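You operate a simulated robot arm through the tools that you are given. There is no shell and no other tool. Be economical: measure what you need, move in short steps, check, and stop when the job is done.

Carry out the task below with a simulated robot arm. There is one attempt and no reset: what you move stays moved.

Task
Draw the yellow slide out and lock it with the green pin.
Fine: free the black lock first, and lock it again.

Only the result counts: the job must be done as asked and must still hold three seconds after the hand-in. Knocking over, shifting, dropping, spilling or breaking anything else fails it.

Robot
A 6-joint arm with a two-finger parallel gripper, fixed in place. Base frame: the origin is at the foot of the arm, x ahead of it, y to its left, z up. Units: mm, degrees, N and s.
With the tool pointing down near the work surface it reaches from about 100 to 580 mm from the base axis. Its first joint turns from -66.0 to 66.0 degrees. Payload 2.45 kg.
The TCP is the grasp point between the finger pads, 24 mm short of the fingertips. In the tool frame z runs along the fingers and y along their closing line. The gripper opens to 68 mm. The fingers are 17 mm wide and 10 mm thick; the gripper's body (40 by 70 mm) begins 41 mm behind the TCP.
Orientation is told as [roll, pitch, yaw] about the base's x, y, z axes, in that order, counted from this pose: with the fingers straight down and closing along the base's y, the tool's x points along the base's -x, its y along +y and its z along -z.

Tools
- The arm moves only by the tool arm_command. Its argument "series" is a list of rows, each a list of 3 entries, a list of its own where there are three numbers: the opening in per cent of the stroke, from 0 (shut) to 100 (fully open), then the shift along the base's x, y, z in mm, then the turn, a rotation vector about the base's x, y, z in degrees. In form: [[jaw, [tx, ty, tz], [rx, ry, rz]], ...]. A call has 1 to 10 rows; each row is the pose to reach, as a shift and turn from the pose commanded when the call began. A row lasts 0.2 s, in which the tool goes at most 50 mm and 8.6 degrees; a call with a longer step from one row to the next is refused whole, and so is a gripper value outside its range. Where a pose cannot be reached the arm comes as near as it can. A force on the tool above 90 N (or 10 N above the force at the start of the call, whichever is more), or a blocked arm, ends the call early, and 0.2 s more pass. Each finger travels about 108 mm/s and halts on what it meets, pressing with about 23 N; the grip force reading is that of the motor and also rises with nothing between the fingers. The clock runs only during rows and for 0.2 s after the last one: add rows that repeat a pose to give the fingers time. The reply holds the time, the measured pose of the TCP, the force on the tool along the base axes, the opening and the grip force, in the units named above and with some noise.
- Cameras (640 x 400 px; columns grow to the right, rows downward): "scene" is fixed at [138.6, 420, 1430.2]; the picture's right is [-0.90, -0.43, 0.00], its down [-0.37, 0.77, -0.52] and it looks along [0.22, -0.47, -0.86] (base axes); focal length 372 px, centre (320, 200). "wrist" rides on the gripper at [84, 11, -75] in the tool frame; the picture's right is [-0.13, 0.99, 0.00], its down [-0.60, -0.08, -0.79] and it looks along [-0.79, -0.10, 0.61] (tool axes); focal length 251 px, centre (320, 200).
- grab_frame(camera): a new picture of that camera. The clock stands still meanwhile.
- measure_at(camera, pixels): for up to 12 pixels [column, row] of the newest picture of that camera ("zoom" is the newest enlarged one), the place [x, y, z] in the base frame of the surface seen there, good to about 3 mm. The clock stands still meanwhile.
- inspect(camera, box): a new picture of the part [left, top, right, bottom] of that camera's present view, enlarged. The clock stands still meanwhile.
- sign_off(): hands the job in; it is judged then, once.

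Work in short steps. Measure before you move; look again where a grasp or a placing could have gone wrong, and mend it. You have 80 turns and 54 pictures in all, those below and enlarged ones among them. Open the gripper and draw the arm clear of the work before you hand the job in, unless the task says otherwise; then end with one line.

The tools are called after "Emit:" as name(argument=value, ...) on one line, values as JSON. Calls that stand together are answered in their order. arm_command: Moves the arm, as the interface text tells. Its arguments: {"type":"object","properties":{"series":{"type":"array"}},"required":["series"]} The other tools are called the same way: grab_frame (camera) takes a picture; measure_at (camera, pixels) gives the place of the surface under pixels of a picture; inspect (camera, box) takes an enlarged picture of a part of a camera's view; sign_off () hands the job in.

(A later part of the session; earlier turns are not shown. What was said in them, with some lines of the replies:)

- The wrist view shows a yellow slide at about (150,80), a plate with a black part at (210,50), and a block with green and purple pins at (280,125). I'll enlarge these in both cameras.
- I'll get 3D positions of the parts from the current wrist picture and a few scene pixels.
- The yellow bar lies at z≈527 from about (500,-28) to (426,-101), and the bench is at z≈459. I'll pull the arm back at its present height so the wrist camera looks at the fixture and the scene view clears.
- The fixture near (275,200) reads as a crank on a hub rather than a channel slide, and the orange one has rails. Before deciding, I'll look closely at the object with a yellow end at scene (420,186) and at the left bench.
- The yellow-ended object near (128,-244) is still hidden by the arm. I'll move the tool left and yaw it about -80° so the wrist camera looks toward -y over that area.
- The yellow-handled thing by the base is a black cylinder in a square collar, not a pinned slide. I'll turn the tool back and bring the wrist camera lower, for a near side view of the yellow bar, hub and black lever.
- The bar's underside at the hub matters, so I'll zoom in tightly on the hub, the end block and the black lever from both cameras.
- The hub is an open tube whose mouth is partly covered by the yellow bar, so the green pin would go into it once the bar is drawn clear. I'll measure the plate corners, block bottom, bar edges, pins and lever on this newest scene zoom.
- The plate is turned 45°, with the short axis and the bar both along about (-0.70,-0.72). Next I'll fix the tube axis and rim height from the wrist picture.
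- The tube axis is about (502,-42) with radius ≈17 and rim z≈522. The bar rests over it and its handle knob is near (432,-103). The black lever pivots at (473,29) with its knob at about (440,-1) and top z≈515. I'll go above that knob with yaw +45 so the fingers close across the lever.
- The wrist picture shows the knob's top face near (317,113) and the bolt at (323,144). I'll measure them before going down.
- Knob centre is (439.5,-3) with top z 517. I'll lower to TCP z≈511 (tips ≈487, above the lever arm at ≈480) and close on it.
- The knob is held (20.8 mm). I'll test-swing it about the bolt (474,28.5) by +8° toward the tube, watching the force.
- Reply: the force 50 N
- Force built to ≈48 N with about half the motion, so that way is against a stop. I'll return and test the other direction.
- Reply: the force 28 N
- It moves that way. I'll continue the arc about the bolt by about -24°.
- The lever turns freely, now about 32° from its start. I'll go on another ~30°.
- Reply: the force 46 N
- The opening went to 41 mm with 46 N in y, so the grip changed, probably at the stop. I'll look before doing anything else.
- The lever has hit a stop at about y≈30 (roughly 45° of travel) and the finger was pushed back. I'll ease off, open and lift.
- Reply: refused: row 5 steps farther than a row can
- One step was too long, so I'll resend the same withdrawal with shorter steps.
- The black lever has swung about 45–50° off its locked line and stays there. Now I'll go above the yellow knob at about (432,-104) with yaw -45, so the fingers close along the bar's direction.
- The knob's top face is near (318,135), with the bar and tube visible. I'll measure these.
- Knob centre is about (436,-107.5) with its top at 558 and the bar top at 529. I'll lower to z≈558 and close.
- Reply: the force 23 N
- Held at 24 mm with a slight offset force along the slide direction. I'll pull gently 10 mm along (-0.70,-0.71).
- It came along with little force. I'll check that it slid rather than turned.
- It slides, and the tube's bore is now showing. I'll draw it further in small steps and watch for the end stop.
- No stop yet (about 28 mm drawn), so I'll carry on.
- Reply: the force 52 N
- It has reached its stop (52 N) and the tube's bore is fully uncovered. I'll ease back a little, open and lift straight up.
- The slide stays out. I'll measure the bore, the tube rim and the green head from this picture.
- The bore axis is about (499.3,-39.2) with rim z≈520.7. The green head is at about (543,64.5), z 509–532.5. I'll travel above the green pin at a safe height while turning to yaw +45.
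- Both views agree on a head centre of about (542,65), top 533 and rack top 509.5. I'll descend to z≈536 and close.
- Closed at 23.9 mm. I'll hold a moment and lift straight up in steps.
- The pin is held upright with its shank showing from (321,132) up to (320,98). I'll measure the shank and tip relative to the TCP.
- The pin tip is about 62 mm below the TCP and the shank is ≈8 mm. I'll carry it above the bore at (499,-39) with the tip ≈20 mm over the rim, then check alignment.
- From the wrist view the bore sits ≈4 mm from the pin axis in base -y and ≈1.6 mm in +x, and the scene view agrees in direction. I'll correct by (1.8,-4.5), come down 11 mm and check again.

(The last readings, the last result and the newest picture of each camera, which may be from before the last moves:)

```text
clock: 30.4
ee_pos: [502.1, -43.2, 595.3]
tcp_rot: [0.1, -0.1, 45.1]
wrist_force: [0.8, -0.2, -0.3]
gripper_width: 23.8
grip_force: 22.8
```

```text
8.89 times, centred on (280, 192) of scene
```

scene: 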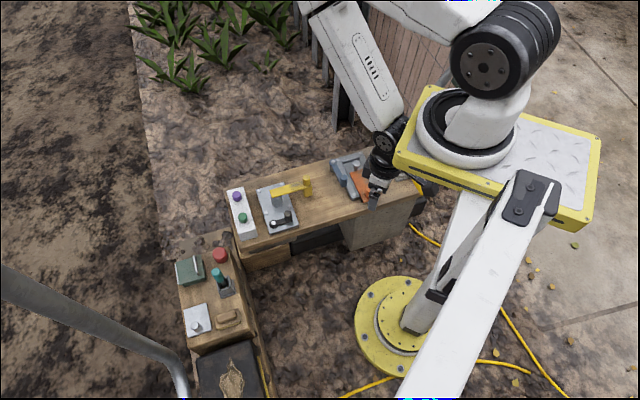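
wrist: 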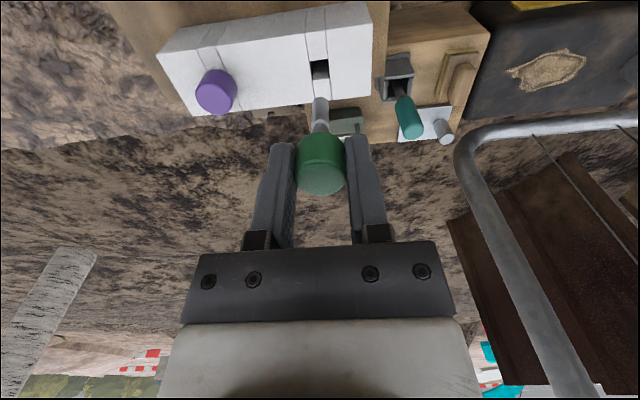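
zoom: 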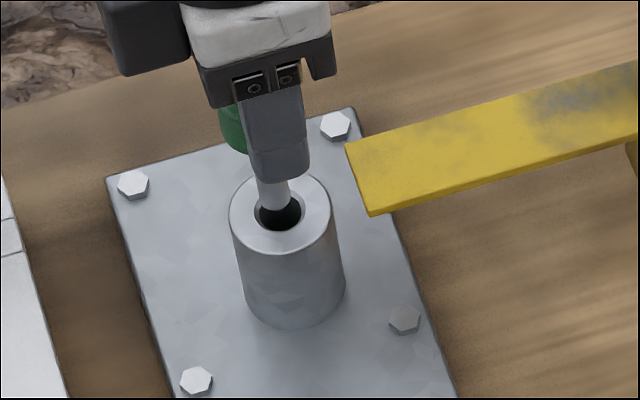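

Side to side the pin matches the bore (columns 321 and 322). The scene view suggests ≈1.5–2 mm more along the slide direction. I'll shift (-1,-1) and lower in small steps, watching the force.

Emit:
arm_command(series=[[8, [-1, -1, 0], [0, 0, 0]], [8, [-1, -1, -5], [0, 0, 0]], [8, [-1, -1, -10], [0, 0, 0]], [8, [-1, -1, -15], [0, 0, 0]], [8, [-1, -1, -18], [0, 0, 0]]])

Emit:
inspect(camera="wrist", box=[270, 50, 370, 150])

```text
clock: 31.6
ee_pos: [502.1, -45.3, 577.2]
tcp_rot: [0.0, 0.0, 45.2]
wrist_force: [0.2, -0.3, -0.5]
gripper_width: 23.8
grip_force: 23.4
```

```text
4.00 times, centred on (320, 100) of wrist
```

zoom: 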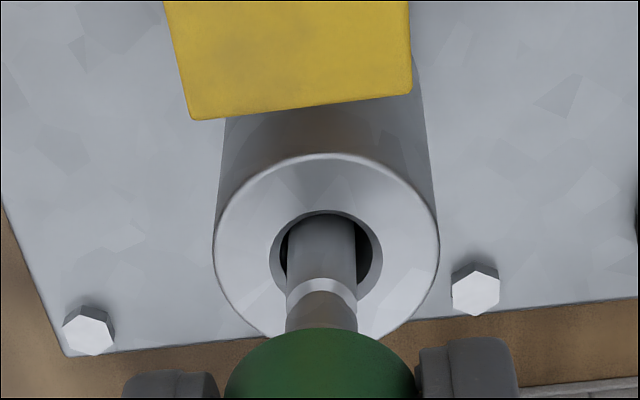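

The shank is in the bore with no contact force. I'll keep lowering until the head seats.

Emit:
arm_command(series=[[8, [0, 0, -5], [0, 0, 0]], [8, [0, 0, -10], [0, 0, 0]], [8, [0, 0, -15], [0, 0, 0]], [8, [0, 0, -20], [0, 0, 0]], [8, [0, 0, -24], [0, 0, 0]]])

Emit:
inspect(camera="wrist", box=[270, 50, 370, 200])

```text
clock: 32.8
ee_pos: [500.4, -45.4, 552.3]
tcp_rot: [0.0, 0.0, 45.1]
wrist_force: [-0.1, 0.0, 0.2]
gripper_width: 23.5
grip_force: 23.0
```

```text
2.67 times, centred on (320, 125) of wrist
```

zoom: 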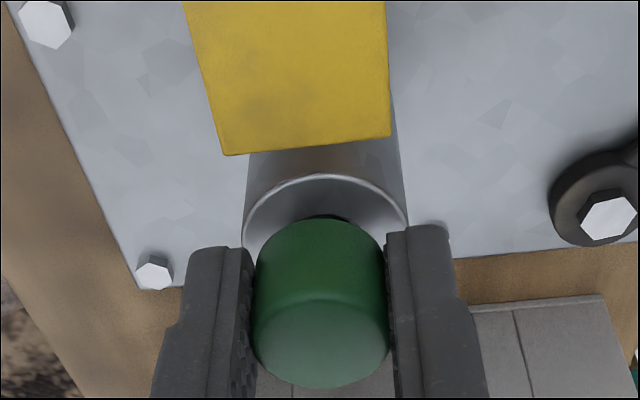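

Still free and nearly seated, so I'll lower a few more millimetres until contact.

Emit:
arm_command(series=[[8, [0, 0, -1.5], [0, 0, 0]], [8, [0, 0, -3], [0, 0, 0]], [8, [0, 0, -4.5], [0, 0, 0]], [8, [0, 0, -5.5], [0, 0, 0]], [8, [0, 0, -5.5], [0, 0, 0]]])

```text
clock: 34.0
ee_pos: [500.6, -45.0, 548.3]
tcp_rot: [0.0, 0.0, 45.1]
wrist_force: [-0.5, -0.9, -0.7]
gripper_width: 23.8
grip_force: 22.8
```

No contact force yet. I'll take another 2 mm, then open and let it settle.

Emit:
arm_command(series=[[8, [0, 0, -1], [0, 0, 0]], [8, [0, 0, -2], [0, 0, 0]], [8, [0, 0, -2], [0, 0, 0]], [30, [0, 0, -2], [0, 0, 0]], [50, [0, 0, -2], [0, 0, 0]], [50, [0, 0, -2], [0, 0, 0]]])

Emit:
inspect(camera="wrist", box=[270, 50, 370, 200])

```text
clock: 35.4
ee_pos: [500.0, -44.5, 545.7]
tcp_rot: [0.0, 0.1, 45.1]
wrist_force: [-8.3, 9.4, 22.7]
gripper_width: 26.1
grip_force: 0.1
```

```text
2.67 times, centred on (320, 125) of wrist
```

zoom: 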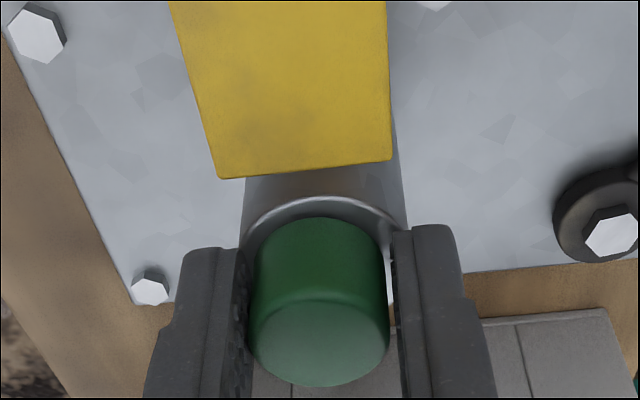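

Contact at z≈545.7 (fingertips or head at the rim). The fingers have started to release. I'll raise 2 mm, finish opening, then lift clear.

Emit:
arm_command(series=[[40, [0, 0, 2], [0, 0, 0]], [60, [0, 0, 2.5], [0, 0, 0]], [60, [0, 0, 2.5], [0, 0, 0]], [60, [0, 0, 20], [0, 0, 0]], [60, [0, 0, 50], [0, 0, 0]], [60, [0, 0, 80], [0, 0, 0]]])

Emit:
inspect(camera="wrist", box=[240, 40, 400, 200])

Emit:
inspect(camera="scene", box=[230, 160, 330, 240])

```text
clock: 36.8
ee_pos: [501.4, -44.8, 626.6]
tcp_rot: [0.1, 0.0, 45.0]
wrist_force: [-0.1, -0.3, -0.7]
gripper_width: 41.1
grip_force: 0.0
```

```text
2.50 times, centred on (320, 120) of wrist
```

zoom: 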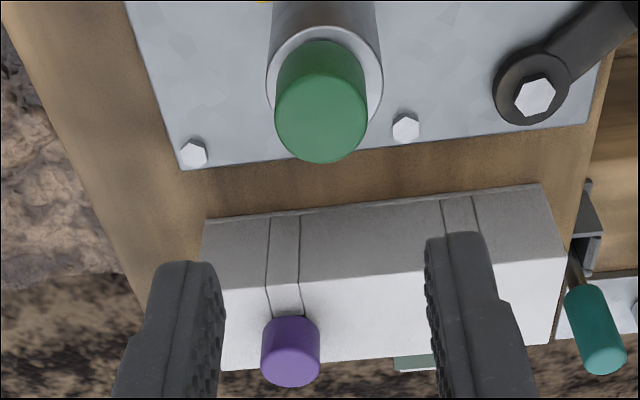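

```text
5.00 times, centred on (280, 200) of scene
```

zoom: 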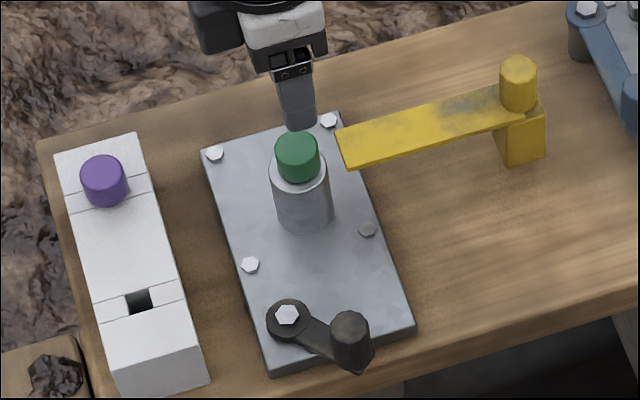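

The pin stands in the tube. I'll check that the head is seated (top should be ≈544.5) and measure the black knob's present place.

Emit:
measure_at(camera="zoom", pixels=[[296, 143], [285, 140], [308, 145], [296, 175], [349, 322], [338, 318], [360, 322], [350, 345], [287, 314]])

Emit:
measure_at(camera="wrist", pixels=[[320, 93], [312, 88], [330, 88], [320, 58]])

```text
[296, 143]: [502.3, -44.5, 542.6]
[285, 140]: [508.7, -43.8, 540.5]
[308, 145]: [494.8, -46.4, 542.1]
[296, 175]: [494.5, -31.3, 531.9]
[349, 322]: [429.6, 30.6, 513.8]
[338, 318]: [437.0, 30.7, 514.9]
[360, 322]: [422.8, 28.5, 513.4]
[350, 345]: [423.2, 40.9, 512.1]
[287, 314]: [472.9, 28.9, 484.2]
```

```text
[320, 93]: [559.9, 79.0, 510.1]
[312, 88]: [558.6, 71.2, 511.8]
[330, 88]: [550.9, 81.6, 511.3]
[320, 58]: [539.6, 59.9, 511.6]
```

The head top is at z≈542, so the pin is seated. The black knob is at about (430,30). I'll go there with yaw 0, so the fingers close across the lever, to swing it back.

Emit:
arm_command(series=[[60, [-12, 13, 0], [0, 0, -7.5]], [60, [-24, 26, 0], [0, 0, -15]], [60, [-36, 39, 0], [0, 0, -22.5]], [60, [-48, 52, 0], [0, 0, -30]], [65, [-60, 64, 0], [0, 0, -37.5]], [65, [-71, 75, 0], [0, 0, -45]], [65, [-71, 75, -40], [0, 0, -45]], [65, [-71, 75, -70], [0, 0, -45]]])

Emit:
inspect(camera="wrist", box=[220, 40, 420, 240])

```text
clock: 38.6
ee_pos: [429.4, 29.6, 554.9]
tcp_rot: [0.0, 0.1, 0.2]
wrist_force: [-0.7, 0.2, -0.2]
gripper_width: 44.2
grip_force: 0.1
```

```text
2.00 times, centred on (320, 140) of wrist
```

zoom: 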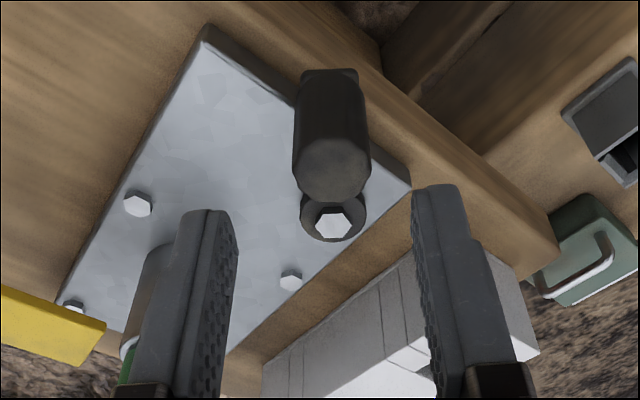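

The knob (column ≈325) is about 2 mm to +y of the tool axis. I'll lower to z≈512 and close on it.

Emit:
arm_command(series=[[65, [0, 2, -22], [0, 0, 0]], [65, [0, 2, -43], [0, 0, 0]], [20, [0, 2, -43], [0, 0, 0]], [10, [0, 2, -43], [0, 0, 0]], [10, [0, 2, -43], [0, 0, 0]]])

```text
clock: 39.8
ee_pos: [429.1, 30.7, 510.6]
tcp_rot: [0.0, 0.1, 0.1]
wrist_force: [0.3, -3.1, -3.0]
gripper_width: 20.7
grip_force: 38.0
```

Gripped at 20.7 mm. I'll swing it back along the arc about the bolt, turning with the lever, to about 40° first.

Emit:
arm_command(series=[[10, [-0.7, -3.6, 0], [0, 0, 4]], [10, [-0.9, -7.2, 0], [0, 0, 8]], [10, [0, -13.6, 0], [0, 0, 16]], [10, [1.8, -19.7, 0], [0, 0, 24]], [10, [4.4, -25.6, 0], [0, 0, 32]], [10, [7.8, -31, 0], [0, 0, 40]], [10, [7.8, -31, 0], [0, 0, 40]]])

```text
clock: 41.4
ee_pos: [437.7, -0.6, 512.7]
tcp_rot: [0.0, 0.0, 40.1]
wrist_force: [4.9, -3.0, -28.3]
gripper_width: 20.9
grip_force: 38.3
```

The lever follows. I'll finish the swing and press lightly against its stop.

Emit:
arm_command(series=[[10, [1.6, -2, 0], [0, 0, 3]], [10, [3.3, -4.1, 0], [0, 0, 6]], [10, [4.8, -5.6, 0], [0, 0, 8]], [10, [6, -6.8, 0], [0, 0, 9]], [10, [6, -6.8, 0], [0, 0, 9]]])

```text
clock: 42.6
ee_pos: [442.4, -6.2, 512.9]
tcp_rot: [0.2, 0.2, 49.3]
wrist_force: [-10.1, 26.5, 25.7]
gripper_width: 21.2
grip_force: 38.1
```

At the stop (28 N reaction) at (442,-6), the same place as the earlier locked-side stop. I'll ease off, open and lift away.

Emit:
arm_command(series=[[10, [-1, 1.2, 0], [0, 0, 0]], [40, [-1, 1.2, 0], [0, 0, 0]], [60, [-1, 1.2, 0], [0, 0, 0]], [60, [-1, 1.2, 25], [0, 0, 0]], [60, [-1, 1.2, 60], [0, 0, 0]], [60, [-1, 1.2, 100], [0, 0, 0]], [60, [-25, 1, 130], [0, 0, 0]], [60, [-60, 1, 150], [0, 0, 0]], [60, [-100, 1, 160], [0, 0, 0]], [60, [-145, 1, 170], [0, 0, 0]]])

Emit:
grab_frame(camera="scene")

Emit:
inspect(camera="scene", box=[230, 160, 330, 240])

```text
clock: 44.8
ee_pos: [296.9, -4.4, 680.4]
tcp_rot: [-0.1, -0.1, 49.1]
wrist_force: [-0.2, 0.3, -0.2]
gripper_width: 41.0
grip_force: 0.0
```

```text
8 pictures are left
```

scene: 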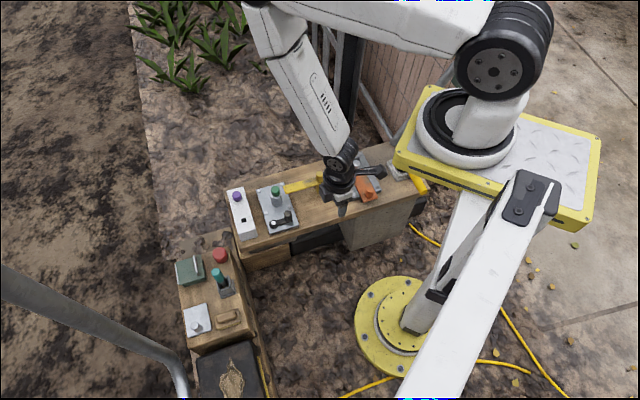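

```text
5.00 times, centred on (280, 200) of scene
```

zoom: 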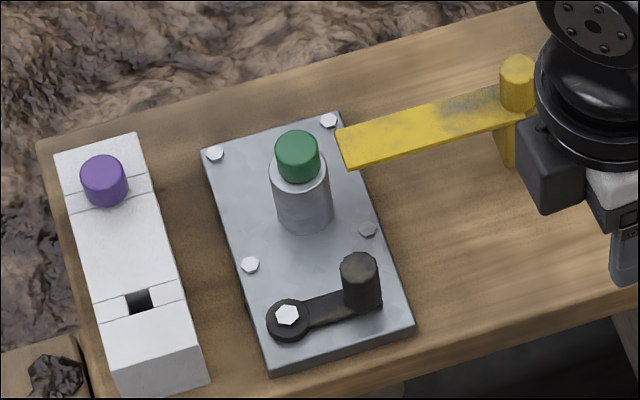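

The slide is drawn out, the green pin is seated in the tube and the black lever is back in its locked line. The gripper is open and the arm is clear, so I'm handing in.

Emit:
sign_off()

```text
The job is handed in.
```

I freed the black lock, drew the yellow slide out to its stop, seated the green pin in the tube, swung the lock back against its stop, and handed the job in with the gripper open and the arm clear.
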